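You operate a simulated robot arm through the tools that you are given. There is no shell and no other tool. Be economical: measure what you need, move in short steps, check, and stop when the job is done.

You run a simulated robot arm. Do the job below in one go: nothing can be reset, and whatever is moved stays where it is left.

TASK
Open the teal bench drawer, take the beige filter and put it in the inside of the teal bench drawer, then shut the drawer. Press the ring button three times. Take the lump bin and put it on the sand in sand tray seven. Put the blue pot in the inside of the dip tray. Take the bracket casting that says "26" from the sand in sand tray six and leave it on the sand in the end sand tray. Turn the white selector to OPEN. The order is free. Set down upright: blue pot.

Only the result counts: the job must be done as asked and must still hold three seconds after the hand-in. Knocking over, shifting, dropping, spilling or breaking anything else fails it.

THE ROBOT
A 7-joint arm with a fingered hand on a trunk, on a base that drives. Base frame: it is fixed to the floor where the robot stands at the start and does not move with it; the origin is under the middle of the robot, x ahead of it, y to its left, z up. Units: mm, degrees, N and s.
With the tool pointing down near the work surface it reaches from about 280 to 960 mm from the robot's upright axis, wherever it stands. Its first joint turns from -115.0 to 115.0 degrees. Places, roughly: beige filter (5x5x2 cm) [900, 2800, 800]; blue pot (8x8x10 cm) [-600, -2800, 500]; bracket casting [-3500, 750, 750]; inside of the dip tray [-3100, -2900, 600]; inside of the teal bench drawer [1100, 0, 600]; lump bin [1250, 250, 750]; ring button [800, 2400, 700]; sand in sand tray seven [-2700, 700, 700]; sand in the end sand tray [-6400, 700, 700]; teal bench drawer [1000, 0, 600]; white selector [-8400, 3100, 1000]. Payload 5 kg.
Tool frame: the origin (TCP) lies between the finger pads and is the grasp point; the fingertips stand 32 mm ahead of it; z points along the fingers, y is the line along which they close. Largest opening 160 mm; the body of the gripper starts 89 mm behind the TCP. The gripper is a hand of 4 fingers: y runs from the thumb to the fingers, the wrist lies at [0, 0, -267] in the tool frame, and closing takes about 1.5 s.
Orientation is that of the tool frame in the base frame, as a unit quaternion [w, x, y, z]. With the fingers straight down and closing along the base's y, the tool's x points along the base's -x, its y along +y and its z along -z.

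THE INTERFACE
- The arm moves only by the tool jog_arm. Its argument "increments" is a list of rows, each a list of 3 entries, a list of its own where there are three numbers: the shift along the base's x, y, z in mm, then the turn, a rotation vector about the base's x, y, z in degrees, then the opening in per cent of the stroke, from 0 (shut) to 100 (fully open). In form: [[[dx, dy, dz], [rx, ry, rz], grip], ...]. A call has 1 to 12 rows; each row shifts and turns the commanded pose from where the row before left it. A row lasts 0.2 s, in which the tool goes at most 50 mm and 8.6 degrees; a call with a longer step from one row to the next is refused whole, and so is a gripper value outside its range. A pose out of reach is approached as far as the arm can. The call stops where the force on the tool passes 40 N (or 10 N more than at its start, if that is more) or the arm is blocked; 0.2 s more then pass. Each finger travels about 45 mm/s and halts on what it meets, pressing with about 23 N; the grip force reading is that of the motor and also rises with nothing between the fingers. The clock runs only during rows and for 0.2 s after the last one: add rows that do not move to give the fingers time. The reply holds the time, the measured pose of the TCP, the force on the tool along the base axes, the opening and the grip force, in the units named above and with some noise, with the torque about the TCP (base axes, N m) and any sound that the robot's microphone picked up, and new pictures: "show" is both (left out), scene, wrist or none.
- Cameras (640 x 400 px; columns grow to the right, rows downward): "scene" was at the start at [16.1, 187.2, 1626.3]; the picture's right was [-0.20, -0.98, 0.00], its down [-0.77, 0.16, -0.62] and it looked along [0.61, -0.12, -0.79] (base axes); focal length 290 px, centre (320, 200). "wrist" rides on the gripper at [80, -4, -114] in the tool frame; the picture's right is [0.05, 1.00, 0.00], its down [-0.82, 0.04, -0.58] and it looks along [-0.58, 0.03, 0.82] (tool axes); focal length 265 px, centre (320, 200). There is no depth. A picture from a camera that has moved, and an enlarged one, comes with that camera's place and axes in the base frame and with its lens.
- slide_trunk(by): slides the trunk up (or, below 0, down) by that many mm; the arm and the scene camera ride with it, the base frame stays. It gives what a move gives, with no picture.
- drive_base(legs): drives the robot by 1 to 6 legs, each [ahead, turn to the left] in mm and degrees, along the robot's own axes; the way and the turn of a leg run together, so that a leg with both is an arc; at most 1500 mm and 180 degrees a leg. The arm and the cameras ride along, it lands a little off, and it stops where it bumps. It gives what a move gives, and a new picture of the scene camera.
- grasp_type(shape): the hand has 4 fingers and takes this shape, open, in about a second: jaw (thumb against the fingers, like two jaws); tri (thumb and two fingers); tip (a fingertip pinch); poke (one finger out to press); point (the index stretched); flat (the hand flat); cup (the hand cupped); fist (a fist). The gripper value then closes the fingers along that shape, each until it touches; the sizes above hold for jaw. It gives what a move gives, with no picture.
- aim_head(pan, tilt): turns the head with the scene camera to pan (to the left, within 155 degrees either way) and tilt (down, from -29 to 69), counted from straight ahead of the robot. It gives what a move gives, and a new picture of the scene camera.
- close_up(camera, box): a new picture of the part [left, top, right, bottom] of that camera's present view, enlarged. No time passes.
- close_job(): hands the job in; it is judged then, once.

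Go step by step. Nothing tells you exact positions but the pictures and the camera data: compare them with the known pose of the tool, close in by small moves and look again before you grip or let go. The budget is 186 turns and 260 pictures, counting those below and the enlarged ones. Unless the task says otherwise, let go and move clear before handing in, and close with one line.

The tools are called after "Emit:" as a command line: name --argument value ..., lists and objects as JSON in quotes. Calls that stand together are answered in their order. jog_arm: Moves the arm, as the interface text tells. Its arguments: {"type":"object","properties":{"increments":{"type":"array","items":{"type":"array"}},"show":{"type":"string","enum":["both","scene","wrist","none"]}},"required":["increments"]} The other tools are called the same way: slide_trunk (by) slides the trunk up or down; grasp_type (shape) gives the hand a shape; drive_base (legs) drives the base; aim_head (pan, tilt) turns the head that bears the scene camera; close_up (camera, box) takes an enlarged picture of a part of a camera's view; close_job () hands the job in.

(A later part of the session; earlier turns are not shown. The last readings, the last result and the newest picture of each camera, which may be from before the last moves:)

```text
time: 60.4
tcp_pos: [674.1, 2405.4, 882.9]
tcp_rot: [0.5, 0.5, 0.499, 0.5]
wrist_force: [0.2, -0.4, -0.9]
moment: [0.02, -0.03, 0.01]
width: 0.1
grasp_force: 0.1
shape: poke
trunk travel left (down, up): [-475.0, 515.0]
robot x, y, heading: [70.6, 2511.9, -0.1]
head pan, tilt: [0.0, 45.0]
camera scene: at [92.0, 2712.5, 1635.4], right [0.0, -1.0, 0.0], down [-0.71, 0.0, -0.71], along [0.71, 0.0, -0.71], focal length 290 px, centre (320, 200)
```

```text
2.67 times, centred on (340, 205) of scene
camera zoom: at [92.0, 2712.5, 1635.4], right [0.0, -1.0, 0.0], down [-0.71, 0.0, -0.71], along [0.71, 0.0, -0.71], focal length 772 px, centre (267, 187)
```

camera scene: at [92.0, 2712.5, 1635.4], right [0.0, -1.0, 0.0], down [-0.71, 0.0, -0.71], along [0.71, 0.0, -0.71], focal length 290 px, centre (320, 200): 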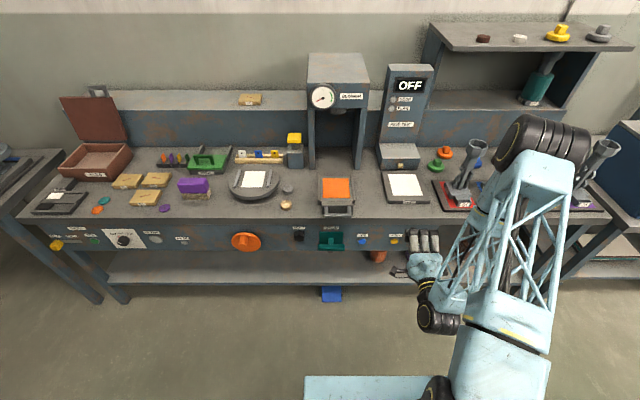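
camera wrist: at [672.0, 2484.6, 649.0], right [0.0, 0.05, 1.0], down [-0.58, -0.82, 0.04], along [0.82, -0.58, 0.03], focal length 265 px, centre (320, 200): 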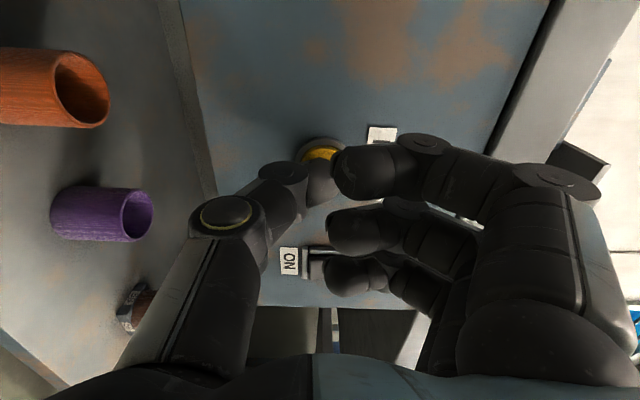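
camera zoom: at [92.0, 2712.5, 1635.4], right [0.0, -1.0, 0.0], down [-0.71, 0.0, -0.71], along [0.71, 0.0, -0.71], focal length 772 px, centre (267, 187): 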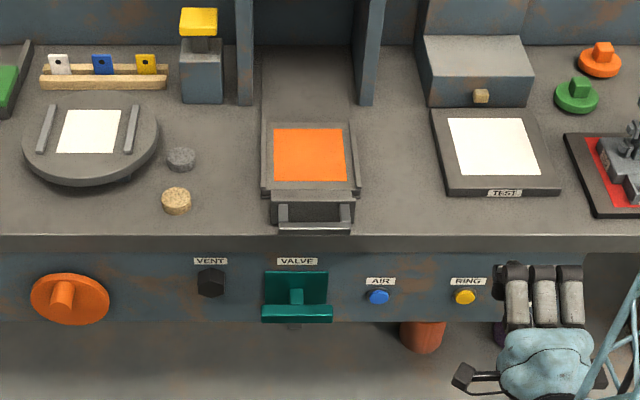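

All three presses clicked. The beige filter (cork-coloured disc) is at ~(953,2858). I turn the tool down and drive nearer.

Emit:
jog_arm --increments '[[[0, 0, 5], [0, 8.2, 0], 100], [[0, 0, 5], [0, 8.2, 0], 100], [[0, 0, 5], [0, 8.2, 0], 100], [[0, 0, 5], [0, 8.2, 0], 100], [[0, 0, 5], [0, 8.2, 0], 100], [[0, 0, 5], [0, 8.2, 0], 100], [[0, 0, 5], [0, 8.2, 0], 100], [[0, 0, 5], [0, 8.2, 0], 100], [[0, 0, 5], [0, 8.2, 0], 100], [[0, 0, 5], [0, 8.2, 0], 100], [[0, 0, 5], [0, 8, 0], 100]]' --show "none"

Emit:
grasp_type --shape "jaw"

Emit:
drive_base --legs '[[0, 21.5], [200, 0]]'

```text
time: 62.8
tcp_pos: [692.5, 2400.0, 929.4]
tcp_rot: [-0.001, 0.707, 0.707, 0.0]
wrist_force: [-0.1, 0.4, 0.3]
moment: [0.02, 0.03, 0.01]
width: 0.0
grasp_force: 0.1
shape: poke
out of reach, approached as far as the arm can: row 2, 3
trunk travel left (down, up): [-475.0, 515.0]
robot x, y, heading: [70.3, 2513.7, -0.1]
head pan, tilt: [0.0, 45.0]
```

```text
time: 63.7
tcp_pos: [691.3, 2398.6, 928.3]
tcp_rot: [0.001, 0.707, 0.707, 0.001]
wrist_force: [-0.7, -0.8, -1.0]
moment: [-0.04, -0.02, -0.01]
width: 159.9
grasp_force: 0.1
shape: jaw
trunk travel left (down, up): [-475.0, 515.0]
robot x, y, heading: [70.2, 2511.7, 0.0]
head pan, tilt: [0.0, 45.0]
```

```text
time: 66.5
tcp_pos: [875.3, 2709.7, 930.1]
tcp_rot: [0.0, 0.562, 0.827, 0.001]
wrist_force: [0.5, 0.8, -0.1]
moment: [-0.03, -0.03, 0.03]
width: 160.1
grasp_force: 0.0
shape: jaw
trunk travel left (down, up): [-475.0, 515.0]
robot x, y, heading: [257.0, 2584.0, 21.7]
head pan, tilt: [0.0, 45.0]
camera scene: at [202.6, 2779.9, 1635.5], right [0.37, -0.93, 0.0], down [-0.66, -0.26, -0.71], along [0.66, 0.26, -0.71], focal length 290 px, centre (320, 200)
```

scene: 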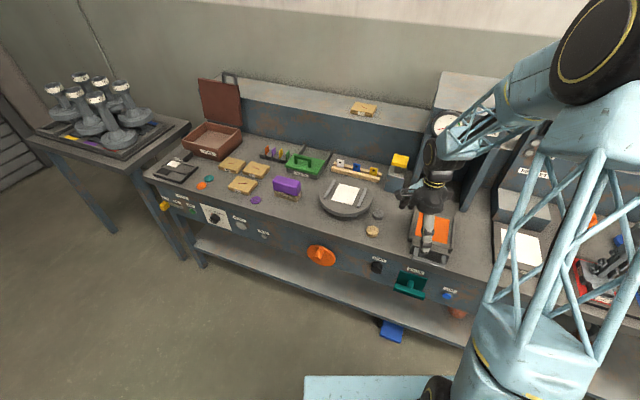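

Emit:
jog_arm --increments '[[[0, 35, 0], [0, 0, -7.2], 50], [[25, 35, 0], [0, 0, -7.2], 50], [[25, 35, 0], [0, 0, -7.3], 50], [[23, 36, 0], [0, 0, 0], 50], [[0, 0, 0], [0, 0, 0], 50], [[0, 0, 0], [0, 0, 0], 50], [[0, 0, 0], [0, 0, 0], 50]]'

```text
time: 68.1
tcp_pos: [947.6, 2851.2, 929.0]
tcp_rot: [0.0, 0.708, 0.706, 0.001]
wrist_force: [0.1, -0.1, -0.2]
moment: [0.01, 0.02, -0.01]
width: 80.9
grasp_force: 0.1
shape: jaw
trunk travel left (down, up): [-475.0, 515.0]
robot x, y, heading: [259.1, 2583.7, 21.5]
head pan, tilt: [0.0, 45.0]
camera scene: at [202.4, 2780.1, 1635.5], right [0.37, -0.93, 0.0], down [-0.66, -0.26, -0.71], along [0.66, 0.26, -0.71], focal length 290 px, centre (320, 200)
camera wrist: at [944.4, 2930.5, 1043.2], right [1.0, 0.05, 0.0], down [0.04, -0.82, 0.58], along [0.03, -0.58, -0.82], focal length 265 px, centre (320, 200)
```

scene: 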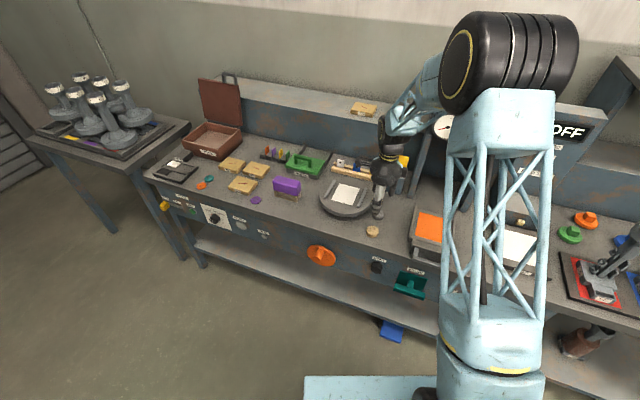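
wrist: 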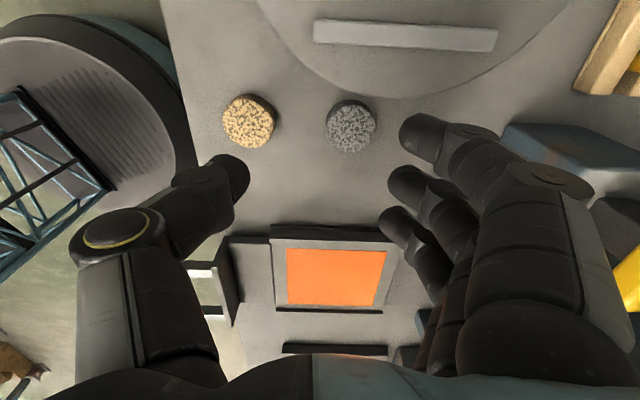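

Triangulation gives the filter top at ~(887,2850,816), so the bench is ~797 high. I move above it with a slight yaw to stay clear of the neighbours.

Emit:
jog_arm --increments '[[[-30, 0, 0], [0, 0, -8.5], 42], [[-30, -1, -20], [0, 0, -8.5], 42], [[0, 0, -20], [0, 0, 0], 42], [[0, 0, 0], [0, 0, 0], 42]]'

Emit:
close_up --camera "scene" --box '[320, 180, 432, 250]'

```text
time: 69.1
tcp_pos: [889.1, 2848.7, 889.9]
tcp_rot: [0.001, 0.805, 0.593, 0.0]
wrist_force: [1.2, 0.3, 0.7]
moment: [-0.01, 0.05, -0.01]
width: 67.9
grasp_force: 0.1
shape: jaw
trunk travel left (down, up): [-475.0, 515.0]
robot x, y, heading: [252.4, 2579.4, 21.7]
head pan, tilt: [0.0, 45.0]
camera scene: at [202.5, 2780.0, 1635.6], right [0.37, -0.93, 0.0], down [-0.66, -0.26, -0.71], along [0.66, 0.26, -0.71], focal length 290 px, centre (320, 200)
camera wrist: at [908.3, 2927.0, 1003.9], right [0.97, -0.25, 0.0], down [-0.2, -0.79, 0.58], along [-0.14, -0.56, -0.82], focal length 265 px, centre (320, 200)
```

scene: 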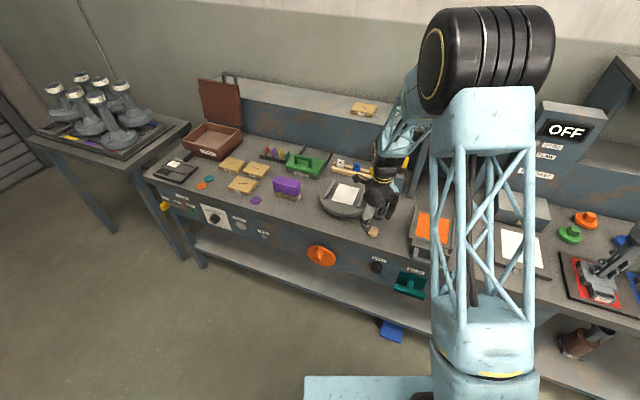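
wrist: 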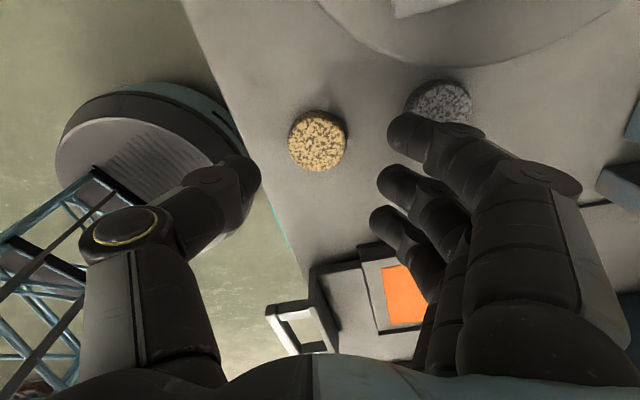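

```text
5.71 times, centred on (376, 215) of scene
camera zoom: at [202.5, 2780.0, 1635.6], right [0.37, -0.93, 0.0], down [-0.66, -0.26, -0.71], along [0.66, 0.26, -0.71], focal length 1654 px, centre (0, 114)
```

zoom: 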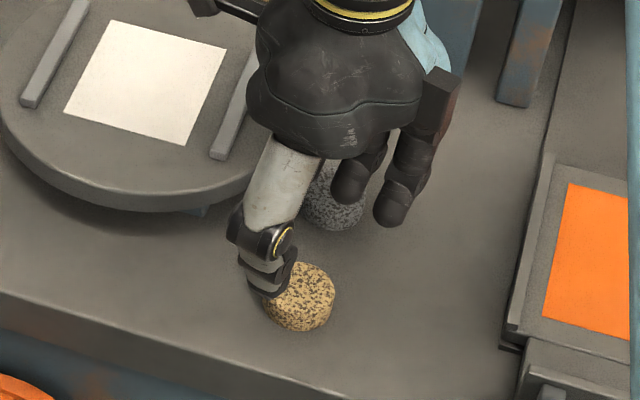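

Emit:
jog_arm --increments '[[[0, 1, -20], [0, 0, 0], 42], [[0, 0, -20], [0, 0, 0], 42], [[0, 0, -12], [0, 0, 0], 42], [[0, 0, -5], [0, 0, 0], 42], [[0, 0, 0], [0, 0, 0], 42]]'

Emit:
close_up --camera "scene" --box '[320, 180, 432, 250]'

```text
time: 70.3
tcp_pos: [888.0, 2851.1, 833.8]
tcp_rot: [0.001, 0.804, 0.594, 0.001]
wrist_force: [0.4, 0.1, 11.4]
moment: [-0.2, -0.49, 0.04]
width: 68.0
grasp_force: 0.2
shape: jaw
trunk travel left (down, up): [-475.0, 515.0]
robot x, y, heading: [256.6, 2583.0, 21.6]
head pan, tilt: [0.0, 45.0]
camera scene: at [201.6, 2779.7, 1635.7], right [0.37, -0.93, 0.0], down [-0.66, -0.26, -0.71], along [0.66, 0.26, -0.71], focal length 290 px, centre (320, 200)
camera wrist: at [907.5, 2928.3, 947.9], right [0.97, -0.24, 0.0], down [-0.2, -0.79, 0.58], along [-0.14, -0.56, -0.82], focal length 265 px, centre (320, 200)
```

scene: 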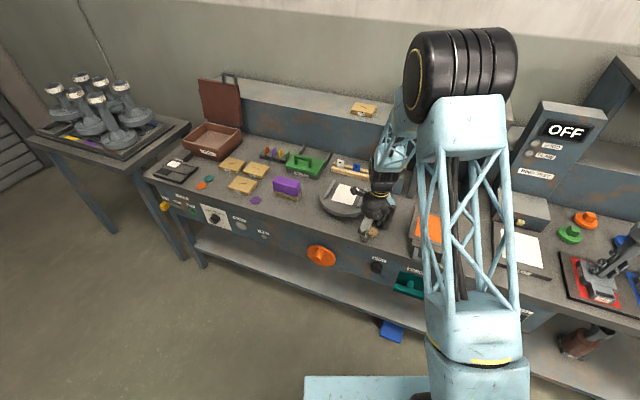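
wrist: 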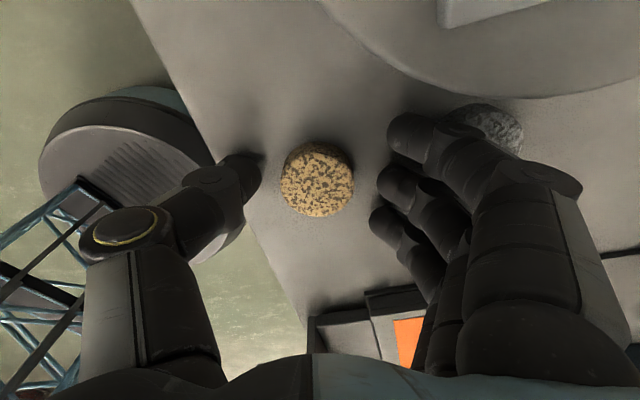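

```text
5.71 times, centred on (376, 215) of scene
camera zoom: at [201.6, 2779.7, 1635.7], right [0.37, -0.93, 0.0], down [-0.66, -0.26, -0.71], along [0.66, 0.26, -0.71], focal length 1654 px, centre (0, 114)
```

zoom: 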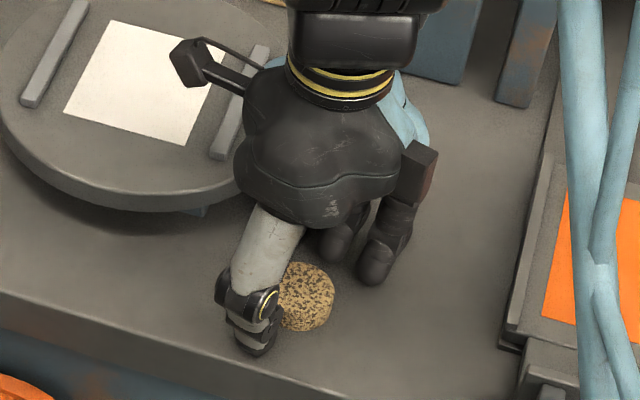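

Fingertips just touched the bench. I lift 2 mm, grip, and lift up.

Emit:
jog_arm --increments '[[[0, 0, 2], [0, 0, 0], 25], [[0, 0, 0], [0, 0, 0], 0], [[0, 0, 0], [0, 0, 0], 0], [[0, 0, 0], [0, 0, 0], 0], [[0, 0, 0], [0, 0, 0], 0], [[0, 0, 10], [0, 0, 0], 0], [[0, 0, 25], [0, 0, 0], 0], [[0, 0, 40], [0, 0, 0], 0], [[0, 0, 40], [0, 0, 0], 0]]' --show "wrist"

```text
time: 72.3
tcp_pos: [887.4, 2850.2, 949.9]
tcp_rot: [0.001, 0.804, 0.594, 0.0]
wrist_force: [-0.3, -0.4, 1.1]
moment: [0.02, -0.01, 0.0]
width: 29.9
grasp_force: 23.4
shape: jaw
trunk travel left (down, up): [-475.0, 515.0]
robot x, y, heading: [253.3, 2583.4, 21.5]
head pan, tilt: [0.0, 45.0]
camera wrist: at [908.4, 2928.5, 1064.2], right [0.97, -0.24, 0.0], down [-0.2, -0.79, 0.58], along [-0.14, -0.56, -0.82], focal length 265 px, centre (320, 200)
```

wrist: 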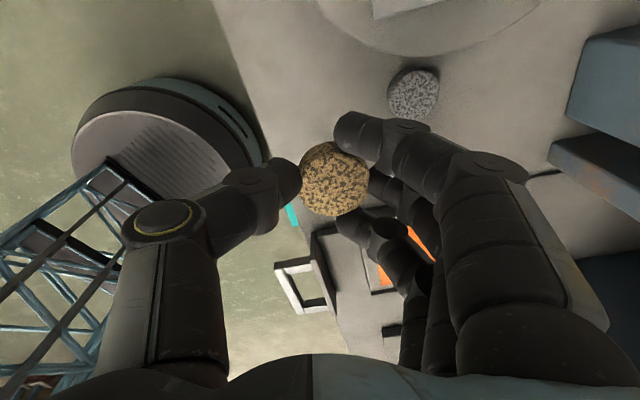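

Filter is held. I back out and drive back to the first bench.

Emit:
drive_base --legs '[[-350, 0], [0, -111.5], [1200, 0], [1170, 0], [0, 90]]'

Emit:
close_up --camera "scene" --box '[240, 130, 480, 280]'

```text
time: 94.8
tcp_pos: [668.2, 99.1, 949.7]
tcp_rot: [0.001, 0.895, 0.447, 0.0]
wrist_force: [-0.7, 0.3, -0.1]
moment: [0.01, 0.02, 0.05]
width: 28.7
grasp_force: 23.3
shape: jaw
trunk travel left (down, up): [-475.0, 515.0]
robot x, y, heading: [-21.2, 66.0, 1.9]
head pan, tilt: [0.0, 45.0]
camera scene: at [-3.4, 266.6, 1635.5], right [0.03, -1.0, 0.0], down [-0.71, -0.02, -0.71], along [0.71, 0.02, -0.71], focal length 290 px, centre (320, 200)
```

scene: 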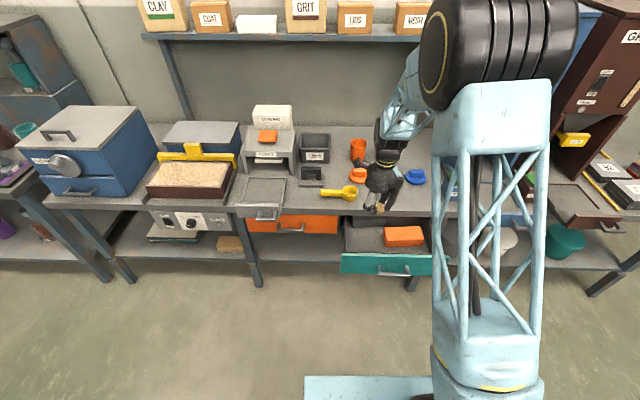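

```text
2.67 times, centred on (360, 205) of scene
camera zoom: at [-3.4, 266.6, 1635.5], right [0.03, -1.0, 0.0], down [-0.71, -0.02, -0.71], along [0.71, 0.02, -0.71], focal length 772 px, centre (213, 187)
```

zoom: 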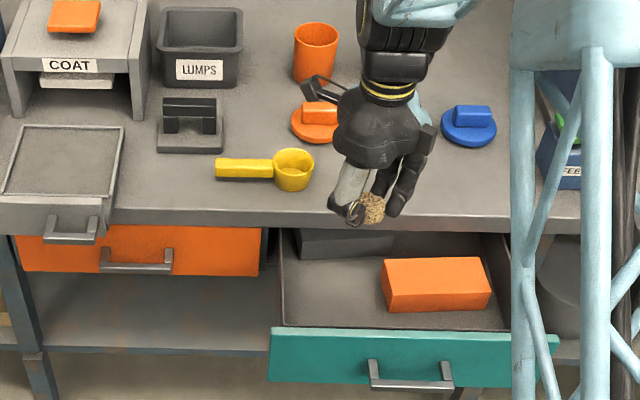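

The drawer's left part is free. I yaw the hand so the fingers close along x and go above the spot (720,100).

Emit:
jog_arm --increments '[[[10, 0, 0], [0, 0, 7.4], 0], [[10, 0, -10], [0, 0, 7.4], 0], [[10, 0, -30], [0, 0, 7.4], 0], [[10, 0, -40], [0, 0, 7.4], 0], [[12, 1, -40], [0, 0, 7.4], 0], [[0, 0, -40], [0, 0, 0], 0], [[0, 0, -30], [0, 0, 0], 0], [[0, 0, 0], [0, 0, 0], 0]]'

Emit:
close_up --camera "scene" --box '[320, 180, 480, 280]'

```text
time: 96.6
tcp_pos: [719.1, 101.3, 758.3]
tcp_rot: [0.001, 0.707, 0.707, 0.0]
wrist_force: [-0.5, 0.6, 0.7]
moment: [0.04, 0.01, 0.01]
width: 29.0
grasp_force: 22.5
shape: jaw
trunk travel left (down, up): [-475.0, 515.0]
robot x, y, heading: [-26.5, 61.0, 1.9]
head pan, tilt: [0.0, 45.0]
camera scene: at [-3.1, 266.4, 1635.6], right [0.03, -1.0, 0.0], down [-0.71, -0.02, -0.71], along [0.71, 0.02, -0.71], focal length 290 px, centre (320, 200)
camera wrist: at [714.8, 180.8, 873.6], right [1.0, 0.05, 0.0], down [0.04, -0.82, 0.58], along [0.03, -0.58, -0.82], focal length 265 px, centre (320, 200)
```

scene: 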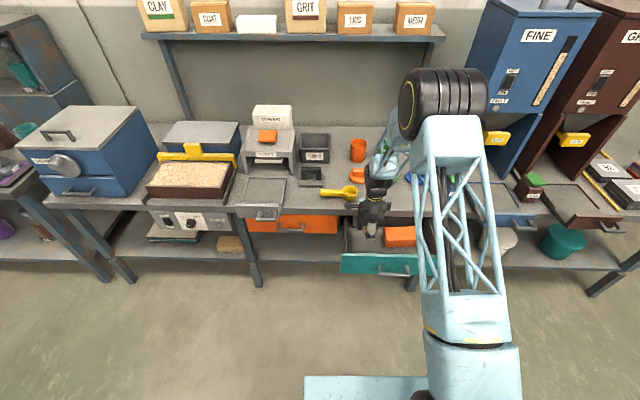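
wrist: 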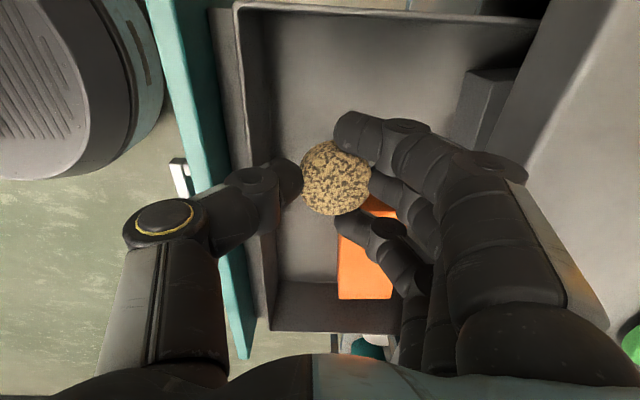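

```text
4.00 times, centred on (400, 230) of scene
camera zoom: at [-3.1, 266.4, 1635.6], right [0.03, -1.0, 0.0], down [-0.71, -0.02, -0.71], along [0.71, 0.02, -0.71], focal length 1158 px, centre (0, 80)
```

zoom: 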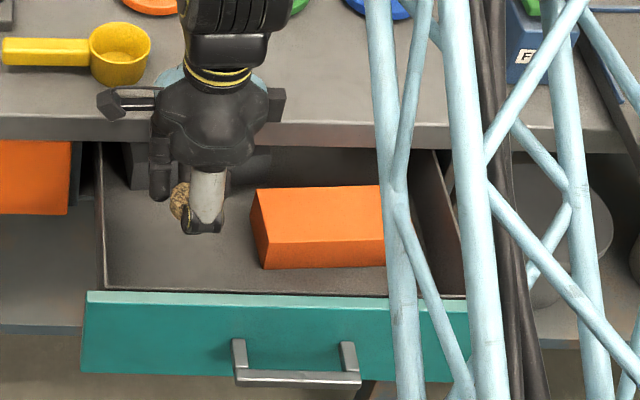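

The hand's knuckles would come close to the bench edge this way; I turn 90° so it closes along y instead.

Emit:
jog_arm --increments '[[[0, 2, 2], [0, 0, 8.2], 0], [[0, 2, 0], [0, 0, 8.2], 0], [[0, 2, 0], [0, 0, 8.2], 0], [[0, 2, 0], [0, 0, 8.2], 0], [[0, 2, 0], [0, 0, 8.2], 0], [[0, 0, 0], [0, 0, 8.2], 0], [[0, 0, 0], [0, 0, 8.2], 0], [[0, 0, 0], [0, 0, 8.2], 0], [[0, 0, 0], [0, 0, 8.2], 0], [[0, 0, 0], [0, 0, 8.2], 0], [[0, 0, 0], [0, 0, 8], 0]]' --show "none"

Emit:
jog_arm --increments '[[[0, 0, -25], [0, 0, 0], 0], [[0, 0, -25], [0, 0, 0], 0], [[0, 0, -25], [0, 0, 0], 0], [[0, 0, 0], [0, 0, 0], 0]]'

Emit:
close_up --camera "scene" --box '[320, 180, 480, 280]'

```text
time: 99.0
tcp_pos: [719.0, 112.7, 760.8]
tcp_rot: [0.0, -0.002, 1.0, 0.001]
wrist_force: [0.2, 0.2, 0.4]
moment: [-0.02, 0.05, 0.0]
width: 28.9
grasp_force: 23.2
shape: jaw
trunk travel left (down, up): [-475.0, 515.0]
robot x, y, heading: [-21.8, 60.9, 1.8]
head pan, tilt: [0.0, 45.0]
```

```text
time: 100.0
tcp_pos: [719.6, 111.1, 685.8]
tcp_rot: [0.0, 0.0, 1.0, 0.001]
wrist_force: [0.5, -0.3, -0.2]
moment: [0.02, -0.04, 0.0]
width: 28.9
grasp_force: 23.3
shape: jaw
trunk travel left (down, up): [-475.0, 515.0]
robot x, y, heading: [-20.4, 63.4, 1.9]
head pan, tilt: [0.0, 45.0]
camera scene: at [-3.1, 266.4, 1635.6], right [0.03, -1.0, 0.0], down [-0.71, -0.02, -0.71], along [0.71, 0.02, -0.71], focal length 290 px, centre (320, 200)
camera wrist: at [638.7, 106.5, 800.4], right [-0.05, 1.0, 0.0], down [0.82, 0.04, 0.58], along [0.58, 0.03, -0.82], focal length 265 px, centre (320, 200)
```

scene: 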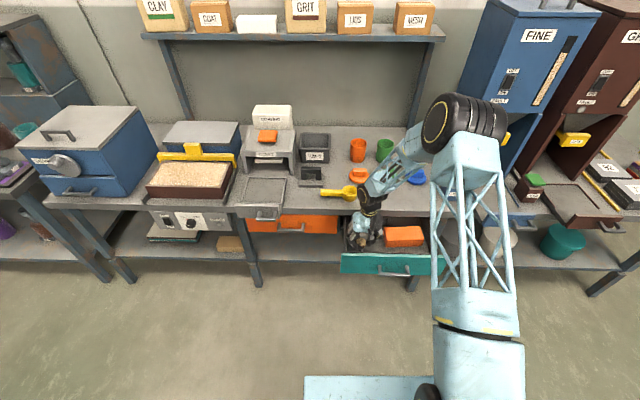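
wrist: 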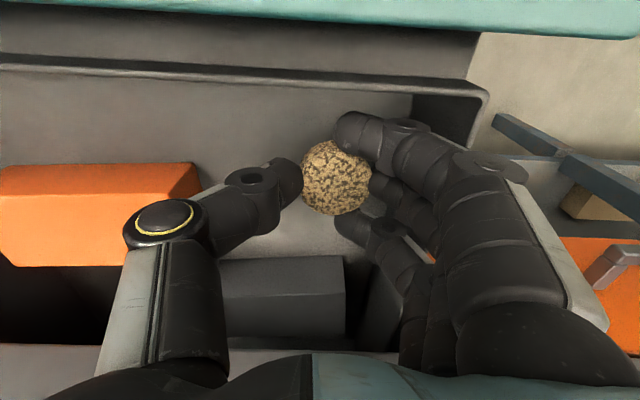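

```text
4.00 times, centred on (400, 230) of scene
camera zoom: at [-3.1, 266.4, 1635.6], right [0.03, -1.0, 0.0], down [-0.71, -0.02, -0.71], along [0.71, 0.02, -0.71], focal length 1158 px, centre (0, 80)
```

zoom: 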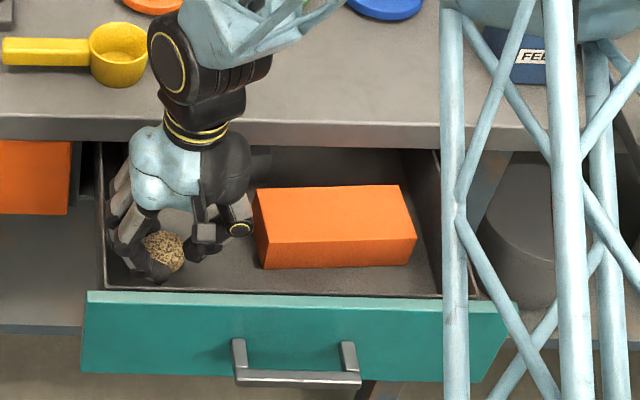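

Clear of the orange block. I lower until the filter touches the drawer floor.

Emit:
jog_arm --increments '[[[0, 0, -15], [0, 0, 0], 0], [[0, 0, -12], [0, 0, 0], 0], [[0, 0, -8], [0, 0, 0], 0], [[0, 0, -5], [0, 0, 0], 0]]' --show "wrist"

```text
time: 101.0
tcp_pos: [719.1, 108.9, 646.7]
tcp_rot: [0.0, -0.001, 1.0, 0.0]
wrist_force: [-0.8, -9.8, 8.3]
moment: [0.94, -0.02, 0.04]
width: 28.3
grasp_force: 23.2
shape: jaw
trunk travel left (down, up): [-475.0, 515.0]
robot x, y, heading: [-20.6, 65.4, 1.6]
head pan, tilt: [0.0, 45.0]
camera wrist: at [638.4, 104.2, 761.4], right [-0.05, 1.0, 0.0], down [0.82, 0.04, 0.58], along [0.58, 0.03, -0.82], focal length 265 px, centre (320, 200)
```

wrist: 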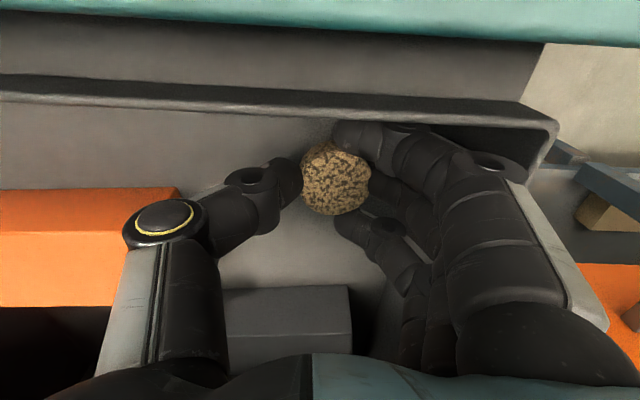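

The finger backs rub the left drawer wall. I shift slightly right and continue down.

Emit:
jog_arm --increments '[[[0, -4, 4], [0, 0, 0], 0], [[0, -14, 0], [0, 0, 0], 0], [[0, 0, -5], [0, 0, 0], 0], [[0, 0, -5], [0, 0, 0], 0], [[0, 0, -4], [0, 0, 0], 0]]' --show "wrist"

```text
time: 102.2
tcp_pos: [718.8, 92.6, 636.1]
tcp_rot: [0.001, -0.002, 1.0, 0.001]
wrist_force: [0.7, 0.1, -0.5]
moment: [0.02, 0.01, -0.02]
width: 28.5
grasp_force: 23.1
shape: jaw
trunk travel left (down, up): [-475.0, 515.0]
robot x, y, heading: [-20.0, 60.1, 2.0]
head pan, tilt: [0.0, 45.0]
camera wrist: at [638.6, 88.1, 750.7], right [-0.05, 1.0, 0.0], down [0.82, 0.04, 0.58], along [0.58, 0.03, -0.82], focal length 265 px, centre (320, 200)
```

wrist: 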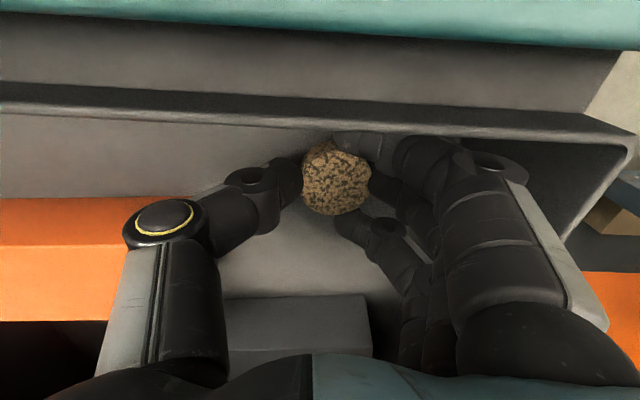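

Emit:
jog_arm --increments '[[[0, 0, -5], [0, 0, 0], 0], [[0, 0, -5], [0, 0, 0], 0], [[0, 0, -4], [0, 0, 0], 0]]' --show "none"

```text
time: 103.0
tcp_pos: [719.7, 93.4, 626.7]
tcp_rot: [0.002, -0.001, 1.0, 0.001]
wrist_force: [0.5, 2.2, 39.8]
moment: [1.16, 0.05, -0.03]
width: 30.6
grasp_force: 23.2
shape: jaw
trunk travel left (down, up): [-475.0, 515.0]
robot x, y, heading: [-22.7, 61.9, 1.6]
head pan, tilt: [0.0, 45.0]
```

Floor reached. I ease up slightly, open a little, and lift away.

Emit:
jog_arm --increments '[[[0, 0, 4], [0, 0, 0], 0], [[0, 0, 0], [0, 0, 0], 28], [[0, 0, 0], [0, 0, 0], 32], [[0, 0, 0], [0, 0, 0], 32], [[0, 0, 10], [0, 0, 0], 32], [[0, 0, 20], [0, 0, 0], 32], [[0, 0, 40], [0, 0, 0], 32], [[0, 0, 40], [0, 0, 0], 32], [[-10, 0, 40], [0, 0, 0], 32], [[-40, 0, 40], [0, 0, 0], 32], [[-40, 0, 40], [0, 0, 0], 32], [[-40, 0, 0], [0, 0, 0], 35]]'

Emit:
close_up --camera "scene" --box '[320, 180, 480, 280]'

```text
refused: row 10 steps farther than a row can; nothing moved
```

```text
4.00 times, centred on (400, 230) of scene
camera zoom: at [-6.3, 266.2, 1636.3], right [0.03, -1.0, 0.0], down [-0.71, -0.02, -0.71], along [0.71, 0.02, -0.71], focal length 1158 px, centre (0, 80)
```

zoom: 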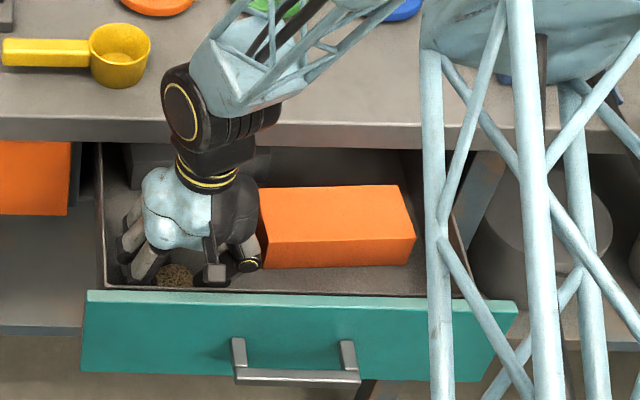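

Emit:
jog_arm --increments '[[[0, 0, 4], [0, 0, 0], 0], [[0, 0, 0], [0, 0, 0], 28], [[0, 0, 0], [0, 0, 0], 32], [[0, 0, 0], [0, 0, 0], 32], [[0, 0, 10], [0, 0, 0], 32], [[0, 0, 20], [0, 0, 0], 32], [[0, 0, 40], [0, 0, 0], 32], [[0, 0, 40], [0, 0, 0], 32], [[-10, 0, 40], [0, 0, 0], 32], [[-30, 0, 35], [0, 0, 0], 32], [[-30, 0, 35], [0, 0, 0], 32], [[-40, 0, 0], [0, 0, 0], 35]]'

Emit:
close_up --camera "scene" --box '[320, 180, 480, 280]'

```text
time: 105.6
tcp_pos: [609.0, 93.3, 846.2]
tcp_rot: [0.0, -0.001, 1.0, 0.001]
wrist_force: [-0.3, -0.2, 0.1]
moment: [0.0, -0.01, 0.0]
width: 55.4
grasp_force: 0.1
shape: jaw
trunk travel left (down, up): [-475.0, 515.0]
robot x, y, heading: [-18.9, 59.9, 1.7]
head pan, tilt: [0.0, 45.0]
camera scene: at [-3.8, 266.4, 1635.6], right [0.03, -1.0, 0.0], down [-0.71, -0.02, -0.71], along [0.71, 0.02, -0.71], focal length 290 px, centre (320, 200)
camera wrist: at [527.6, 88.0, 961.5], right [-0.05, 1.0, 0.0], down [0.82, 0.04, 0.58], along [0.58, 0.03, -0.82], focal length 265 px, centre (320, 200)
```

scene: 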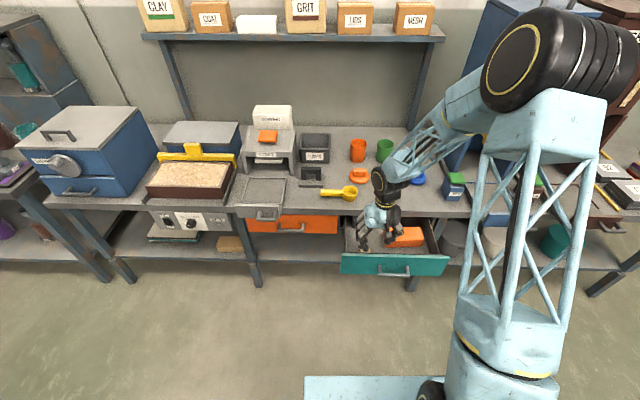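
wrist: 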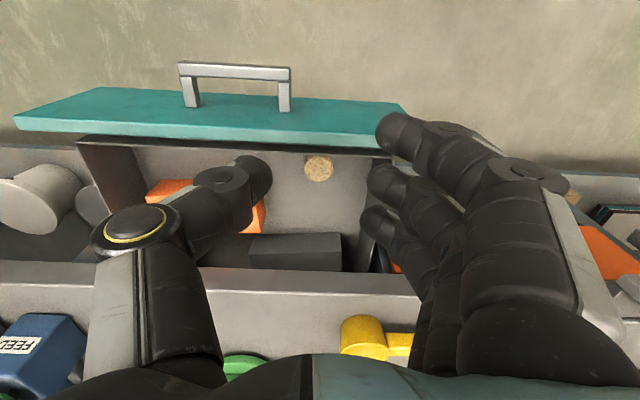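

```text
4.00 times, centred on (400, 230) of scene
camera zoom: at [-3.8, 266.4, 1635.6], right [0.03, -1.0, 0.0], down [-0.71, -0.02, -0.71], along [0.71, 0.02, -0.71], focal length 1158 px, centre (0, 80)
```

zoom: 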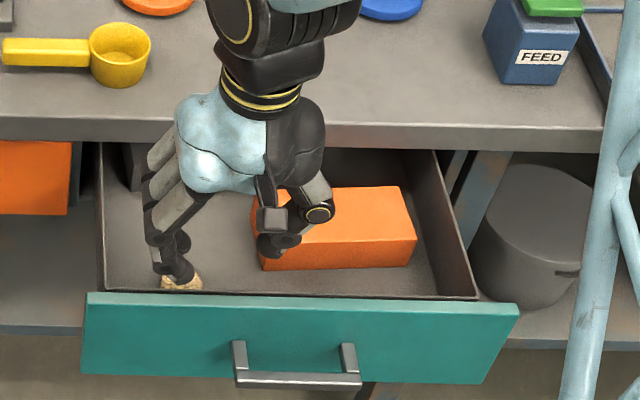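

The filter lies in the drawer. I pitch the hand forward, shut the fingers, and push the drawer front left of its handle.

Emit:
jog_arm --increments '[[[-5, 2, -4], [0, -8.2, 0], 0], [[-5, 1, -4], [0, -8.2, 0], 0], [[-5, 1, -4], [0, -8.2, 0], 0], [[-5, 1, -4], [0, -8.2, 0], 0], [[-5, 1, -4], [0, -8.2, 0], 0], [[-5, 1, -4], [0, -8.2, 0], 0], [[-5, 1, -4], [0, -8.2, 0], 0], [[-5, 1, -4], [0, -8.2, 0], 0], [[-5, 1, -4], [0, -8.2, 0], 0], [[-5, 1, -4], [0, -8.2, 0], 0], [[-5, 1, -4], [0, -8, 0], 0]]' --show "none"

Emit:
jog_arm --increments '[[[0, 0, -40], [0, 0, 0], 0], [[0, 0, -40], [0, 0, 0], 0], [[0, 0, -40], [0, 0, 0], 0], [[0, 0, -40], [0, 0, 0], 0], [[0, 0, 0], [0, 0, 0], 0]]'

Emit:
close_up --camera "scene" --box '[320, 180, 480, 280]'

```text
time: 108.0
tcp_pos: [562.6, 105.8, 797.7]
tcp_rot: [0.708, -0.002, 0.706, -0.001]
wrist_force: [-0.4, -0.6, -0.4]
moment: [0.03, 0.01, 0.02]
width: 0.2
grasp_force: 23.1
shape: jaw
out of reach, approached as far as the arm can: row 7
trunk travel left (down, up): [-475.0, 515.0]
robot x, y, heading: [-19.1, 62.2, 1.6]
head pan, tilt: [0.0, 45.0]
```

```text
time: 109.2
tcp_pos: [562.5, 105.6, 637.2]
tcp_rot: [0.707, -0.002, 0.707, 0.001]
wrist_force: [-0.4, 0.2, 0.6]
moment: [0.0, -0.01, -0.04]
width: 0.1
grasp_force: 23.0
shape: jaw
trunk travel left (down, up): [-475.0, 515.0]
robot x, y, heading: [-21.1, 64.6, 1.7]
head pan, tilt: [0.0, 45.0]
camera scene: at [-3.3, 266.8, 1635.5], right [0.03, -1.0, 0.0], down [-0.71, -0.02, -0.71], along [0.71, 0.02, -0.71], focal length 290 px, centre (320, 200)
camera wrist: at [448.9, 100.9, 557.3], right [0.0, 1.0, -0.05], down [-0.58, 0.04, 0.82], along [0.82, 0.03, 0.58], focal length 265 px, centre (320, 200)
```

scene: 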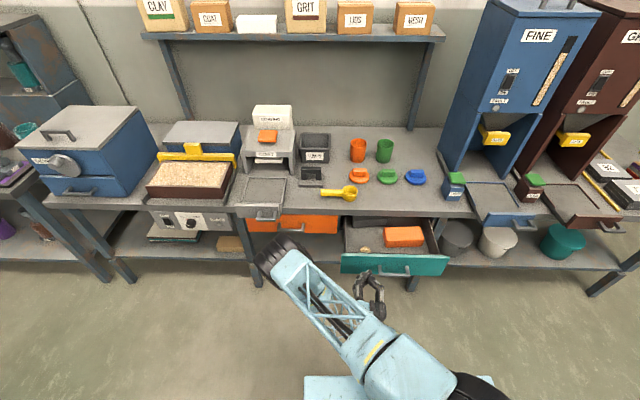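
wrist: 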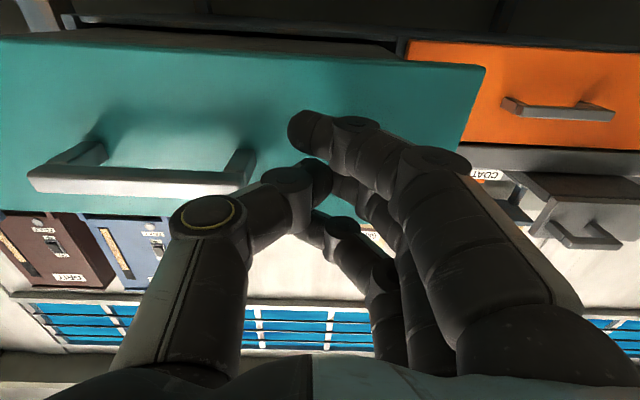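

```text
4.00 times, centred on (400, 230) of scene
camera zoom: at [-3.3, 266.8, 1635.5], right [0.03, -1.0, 0.0], down [-0.71, -0.02, -0.71], along [0.71, 0.02, -0.71], focal length 1158 px, centre (0, 80)
```

zoom: 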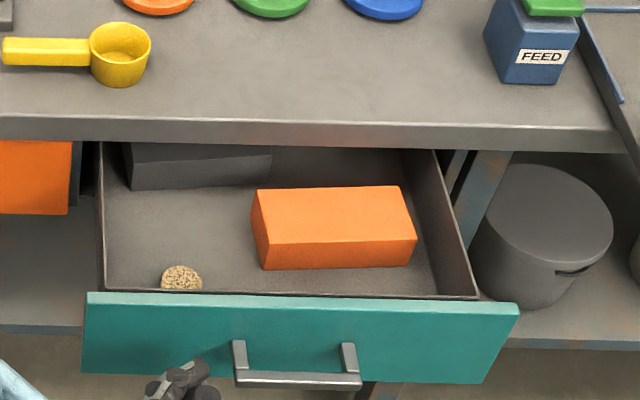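

Emit:
jog_arm --increments '[[[20, 0, 0], [0, 0, 0], 0], [[15, 0, 0], [0, 0, 0], 0], [[12, 0, 0], [0, 0, 0], 0], [[15, 0, 0], [0, 0, 0], 0], [[15, 0, 0], [0, 0, 0], 0], [[15, 0, 0], [0, 0, 0], 0], [[15, 0, 0], [0, 0, 0], 0]]' --show "scene"

```text
time: 110.8
tcp_pos: [670.7, 107.7, 637.3]
tcp_rot: [0.707, -0.001, 0.707, 0.0]
wrist_force: [0.0, -0.3, -0.4]
moment: [-0.03, 0.0, -0.01]
width: 0.1
grasp_force: 22.8
shape: jaw
trunk travel left (down, up): [-475.0, 515.0]
robot x, y, heading: [-18.7, 61.7, 1.8]
head pan, tilt: [0.0, 45.0]
camera scene: at [-3.4, 266.6, 1635.5], right [0.03, -1.0, 0.0], down [-0.71, -0.02, -0.71], along [0.71, 0.02, -0.71], focal length 290 px, centre (320, 200)
```

scene: 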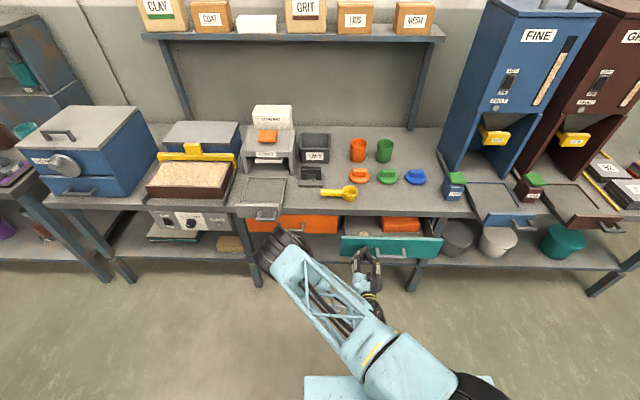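

Emit:
jog_arm --increments '[[[15, 0, 0], [0, 0, 0], 0], [[15, 0, 0], [0, 0, 0], 0], [[15, 0, 0], [0, 0, 0], 0], [[15, 0, 0], [0, 0, 0], 0], [[15, 0, 0], [0, 0, 0], 0], [[15, 0, 0], [0, 0, 0], 0], [[10, 0, 0], [0, 0, 0], 0], [[8, 0, 0], [0, 0, 0], 0], [[6, 0, 0], [0, 0, 0], 0], [[5, 0, 0], [0, 0, 0], 0], [[5, 0, 0], [0, 0, 0], 0], [[5, 0, 0], [0, 0, 0], 0]]' --show "scene"

Emit:
close_up --camera "scene" --box '[260, 180, 460, 305]'

```text
time: 113.4
tcp_pos: [796.4, 106.9, 637.9]
tcp_rot: [0.707, -0.001, 0.707, 0.0]
wrist_force: [-36.9, 4.0, 4.8]
moment: [0.01, -0.19, 0.49]
width: 0.1
grasp_force: 22.7
shape: jaw
trunk travel left (down, up): [-475.0, 515.0]
robot x, y, heading: [-23.2, 65.3, 2.1]
head pan, tilt: [0.0, 45.0]
camera scene: at [-6.4, 266.8, 1635.6], right [0.03, -1.0, 0.0], down [-0.71, -0.02, -0.71], along [0.71, 0.02, -0.71], focal length 290 px, centre (320, 200)
```

scene: 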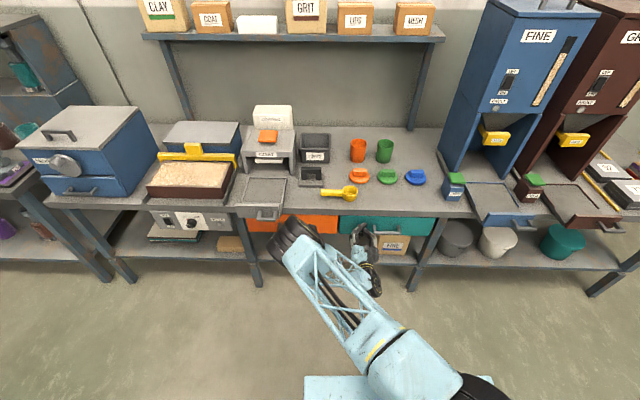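

```text
3.20 times, centred on (360, 242) of scene
camera zoom: at [-6.4, 266.8, 1635.6], right [0.03, -1.0, 0.0], down [-0.71, -0.02, -0.71], along [0.71, 0.02, -0.71], focal length 926 px, centre (192, 64)
```

zoom: 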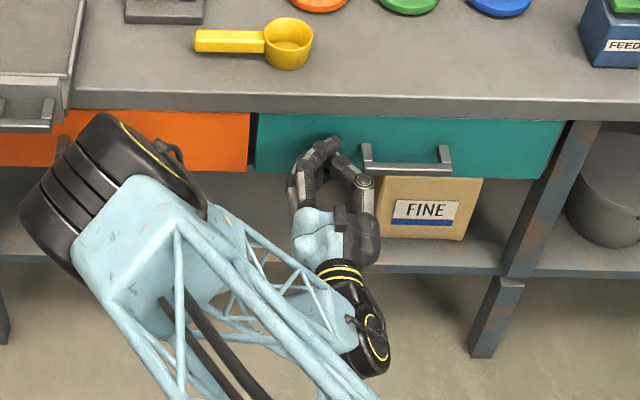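

The drawer is shut. I retreat, turn the tool down again, and head for the lump bin.

Emit:
jog_arm --increments '[[[-30, 0, 0], [0, 0, 0], 0], [[-40, 0, 0], [0, 0, 0], 0], [[-40, 0, 0], [0, 0, 0], 0], [[-40, 0, 0], [0, 0, 0], 0], [[-30, 0, 30], [0, 0, 0], 0], [[0, 0, 50], [0, 0, 0], 0], [[0, 0, 50], [0, 0, 0], 0], [[0, 0, 30], [0, 0, 0], 0]]' --show "none"

Emit:
jog_arm --increments '[[[0, 0, 10], [0, 8.2, 0], 50], [[0, 0, 10], [0, 8.2, 0], 50], [[0, 0, 10], [0, 8.2, 0], 50], [[0, 0, 10], [0, 8.2, 0], 50], [[0, 0, 10], [0, 8.2, 0], 50], [[0, 0, 10], [0, 8.2, 0], 50], [[0, 0, 10], [0, 8.2, 0], 50], [[0, 0, 20], [0, 8.2, 0], 50], [[0, 0, 20], [0, 8.2, 0], 50], [[0, 0, 20], [0, 8.2, 0], 50], [[0, 0, 20], [0, 8, 0], 50], [[0, 0, 20], [0, 0, 0], 50]]' --show "scene"

```text
time: 115.2
tcp_pos: [616.7, 106.1, 796.0]
tcp_rot: [0.707, -0.001, 0.707, 0.0]
wrist_force: [0.6, 0.5, 0.0]
moment: [0.01, 0.0, 0.02]
width: 0.0
grasp_force: 23.3
shape: jaw
trunk travel left (down, up): [-475.0, 515.0]
robot x, y, heading: [-21.8, 65.6, 1.8]
head pan, tilt: [0.0, 45.0]
```

```text
time: 118.0
tcp_pos: [593.7, 239.0, 967.3]
tcp_rot: [0.0, -0.116, 0.993, 0.001]
wrist_force: [-0.7, 0.8, 0.4]
moment: [-0.07, -0.01, 0.05]
width: 79.8
grasp_force: 0.1
shape: jaw
trunk travel left (down, up): [-475.0, 515.0]
robot x, y, heading: [-19.9, 65.1, 1.9]
head pan, tilt: [0.0, 45.0]
stopped in row 12: the arm was blocked; the commanded pose is now the measured one
camera scene: at [-3.8, 267.9, 1635.3], right [0.03, -1.0, 0.0], down [-0.71, -0.02, -0.71], along [0.71, 0.02, -0.71], focal length 290 px, centre (320, 200)
```

scene: 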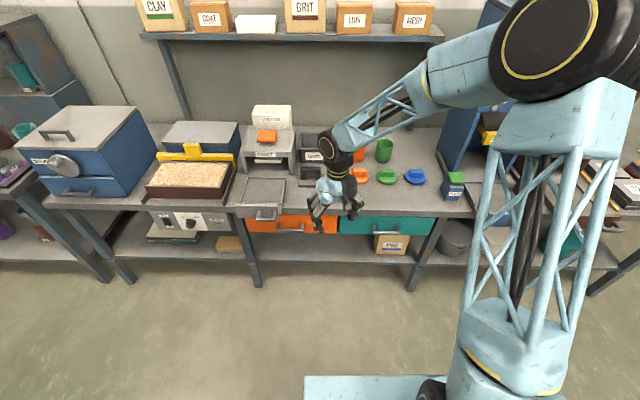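

Emit:
slide_trunk --by 150

Emit:
drive_base --legs '[[0, 19], [430, 0], [0, -21]]'

Emit:
close_up --camera "scene" --box '[200, 80, 440, 230]'

```text
time: 119.7
tcp_pos: [594.4, 235.5, 1116.5]
tcp_rot: [-0.001, -0.115, 0.993, 0.001]
wrist_force: [-0.6, 0.2, -0.5]
moment: [0.02, 0.02, 0.0]
width: 80.2
grasp_force: 0.1
shape: jaw
trunk travel left (down, up): [-625.0, 365.0]
robot x, y, heading: [-21.2, 65.2, 1.8]
head pan, tilt: [0.0, 45.0]
```

```text
time: 124.6
tcp_pos: [1001.0, 362.0, 1117.8]
tcp_rot: [-0.001, -0.095, 0.995, 0.001]
wrist_force: [0.9, -0.2, 0.4]
moment: [0.03, 0.02, -0.05]
width: 80.0
grasp_force: 0.0
shape: jaw
trunk travel left (down, up): [-625.0, 365.0]
robot x, y, heading: [379.9, 213.2, -0.5]
head pan, tilt: [0.0, 45.0]
camera scene: at [404.6, 415.6, 1785.6], right [-0.01, -1.0, 0.0], down [-0.71, 0.01, -0.71], along [0.71, -0.01, -0.71], focal length 290 px, centre (320, 200)
```

scene: 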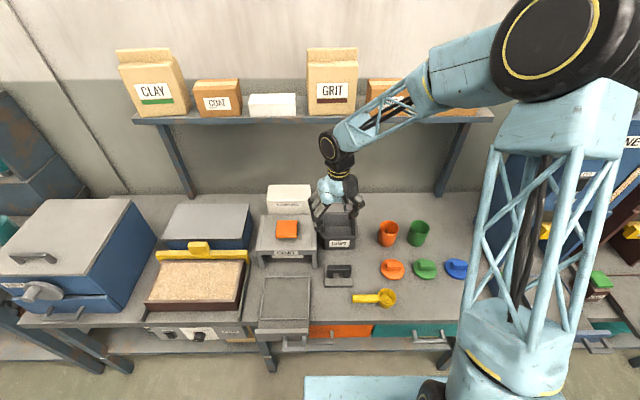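

```text
2.67 times, centred on (320, 155) of scene
camera zoom: at [404.6, 415.6, 1785.6], right [-0.01, -1.0, 0.0], down [-0.71, 0.01, -0.71], along [0.71, -0.01, -0.71], focal length 772 px, centre (320, 320)
```

zoom: 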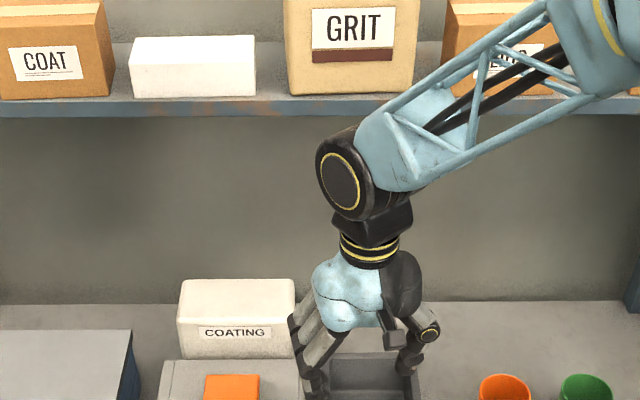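

Emit:
jog_arm --increments '[[[10, -5, 0], [0, 0, 8.4], 60], [[10, -5, 0], [0, 0, 8.4], 60], [[10, -5, 0], [0, 0, 8.4], 60], [[10, -5, 0], [0, 0, 8.4], 60], [[10, -5, 0], [0, 0, 8.4], 60], [[10, -5, 0], [0, 0, 8.4], 60], [[10, 0, 0], [0, 0, 8.4], 60], [[10, 0, 0], [0, 0, 8.4], 60], [[10, 0, 0], [0, 0, 8.4], 60], [[10, 0, 0], [0, 0, 8.4], 60], [[10, 0, 0], [0, 0, 8.4], 60], [[10, 0, 0], [0, 0, 8.4], 60]]'

```text
time: 127.2
tcp_pos: [1120.7, 331.2, 1117.6]
tcp_rot: [0.001, 0.828, -0.561, 0.0]
wrist_force: [1.0, -0.6, 0.4]
moment: [0.01, 0.02, 0.0]
width: 95.3
grasp_force: 0.0
shape: jaw
trunk travel left (down, up): [-625.0, 365.0]
robot x, y, heading: [378.2, 213.0, -0.5]
head pan, tilt: [0.0, 45.0]
camera scene: at [404.8, 415.9, 1785.5], right [-0.01, -1.0, 0.0], down [-0.71, 0.01, -0.71], along [0.71, -0.01, -0.71], focal length 290 px, centre (320, 200)
camera wrist: at [1154.7, 257.9, 1232.3], right [-0.91, -0.42, 0.0], down [-0.34, 0.74, 0.58], along [-0.24, 0.52, -0.82], focal length 265 px, centre (320, 200)
```

scene: 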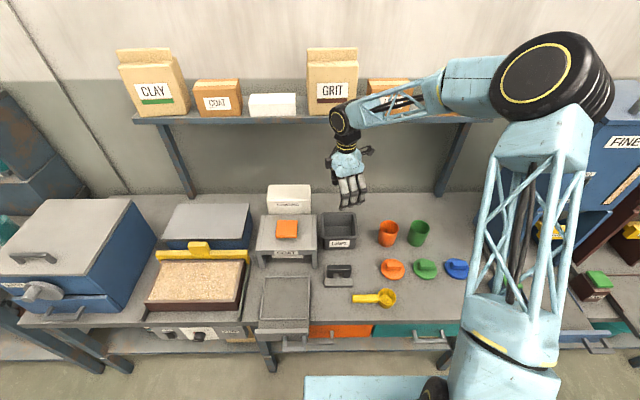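
wrist: 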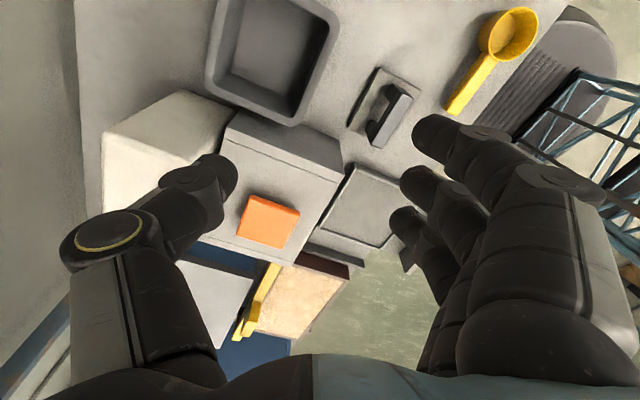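

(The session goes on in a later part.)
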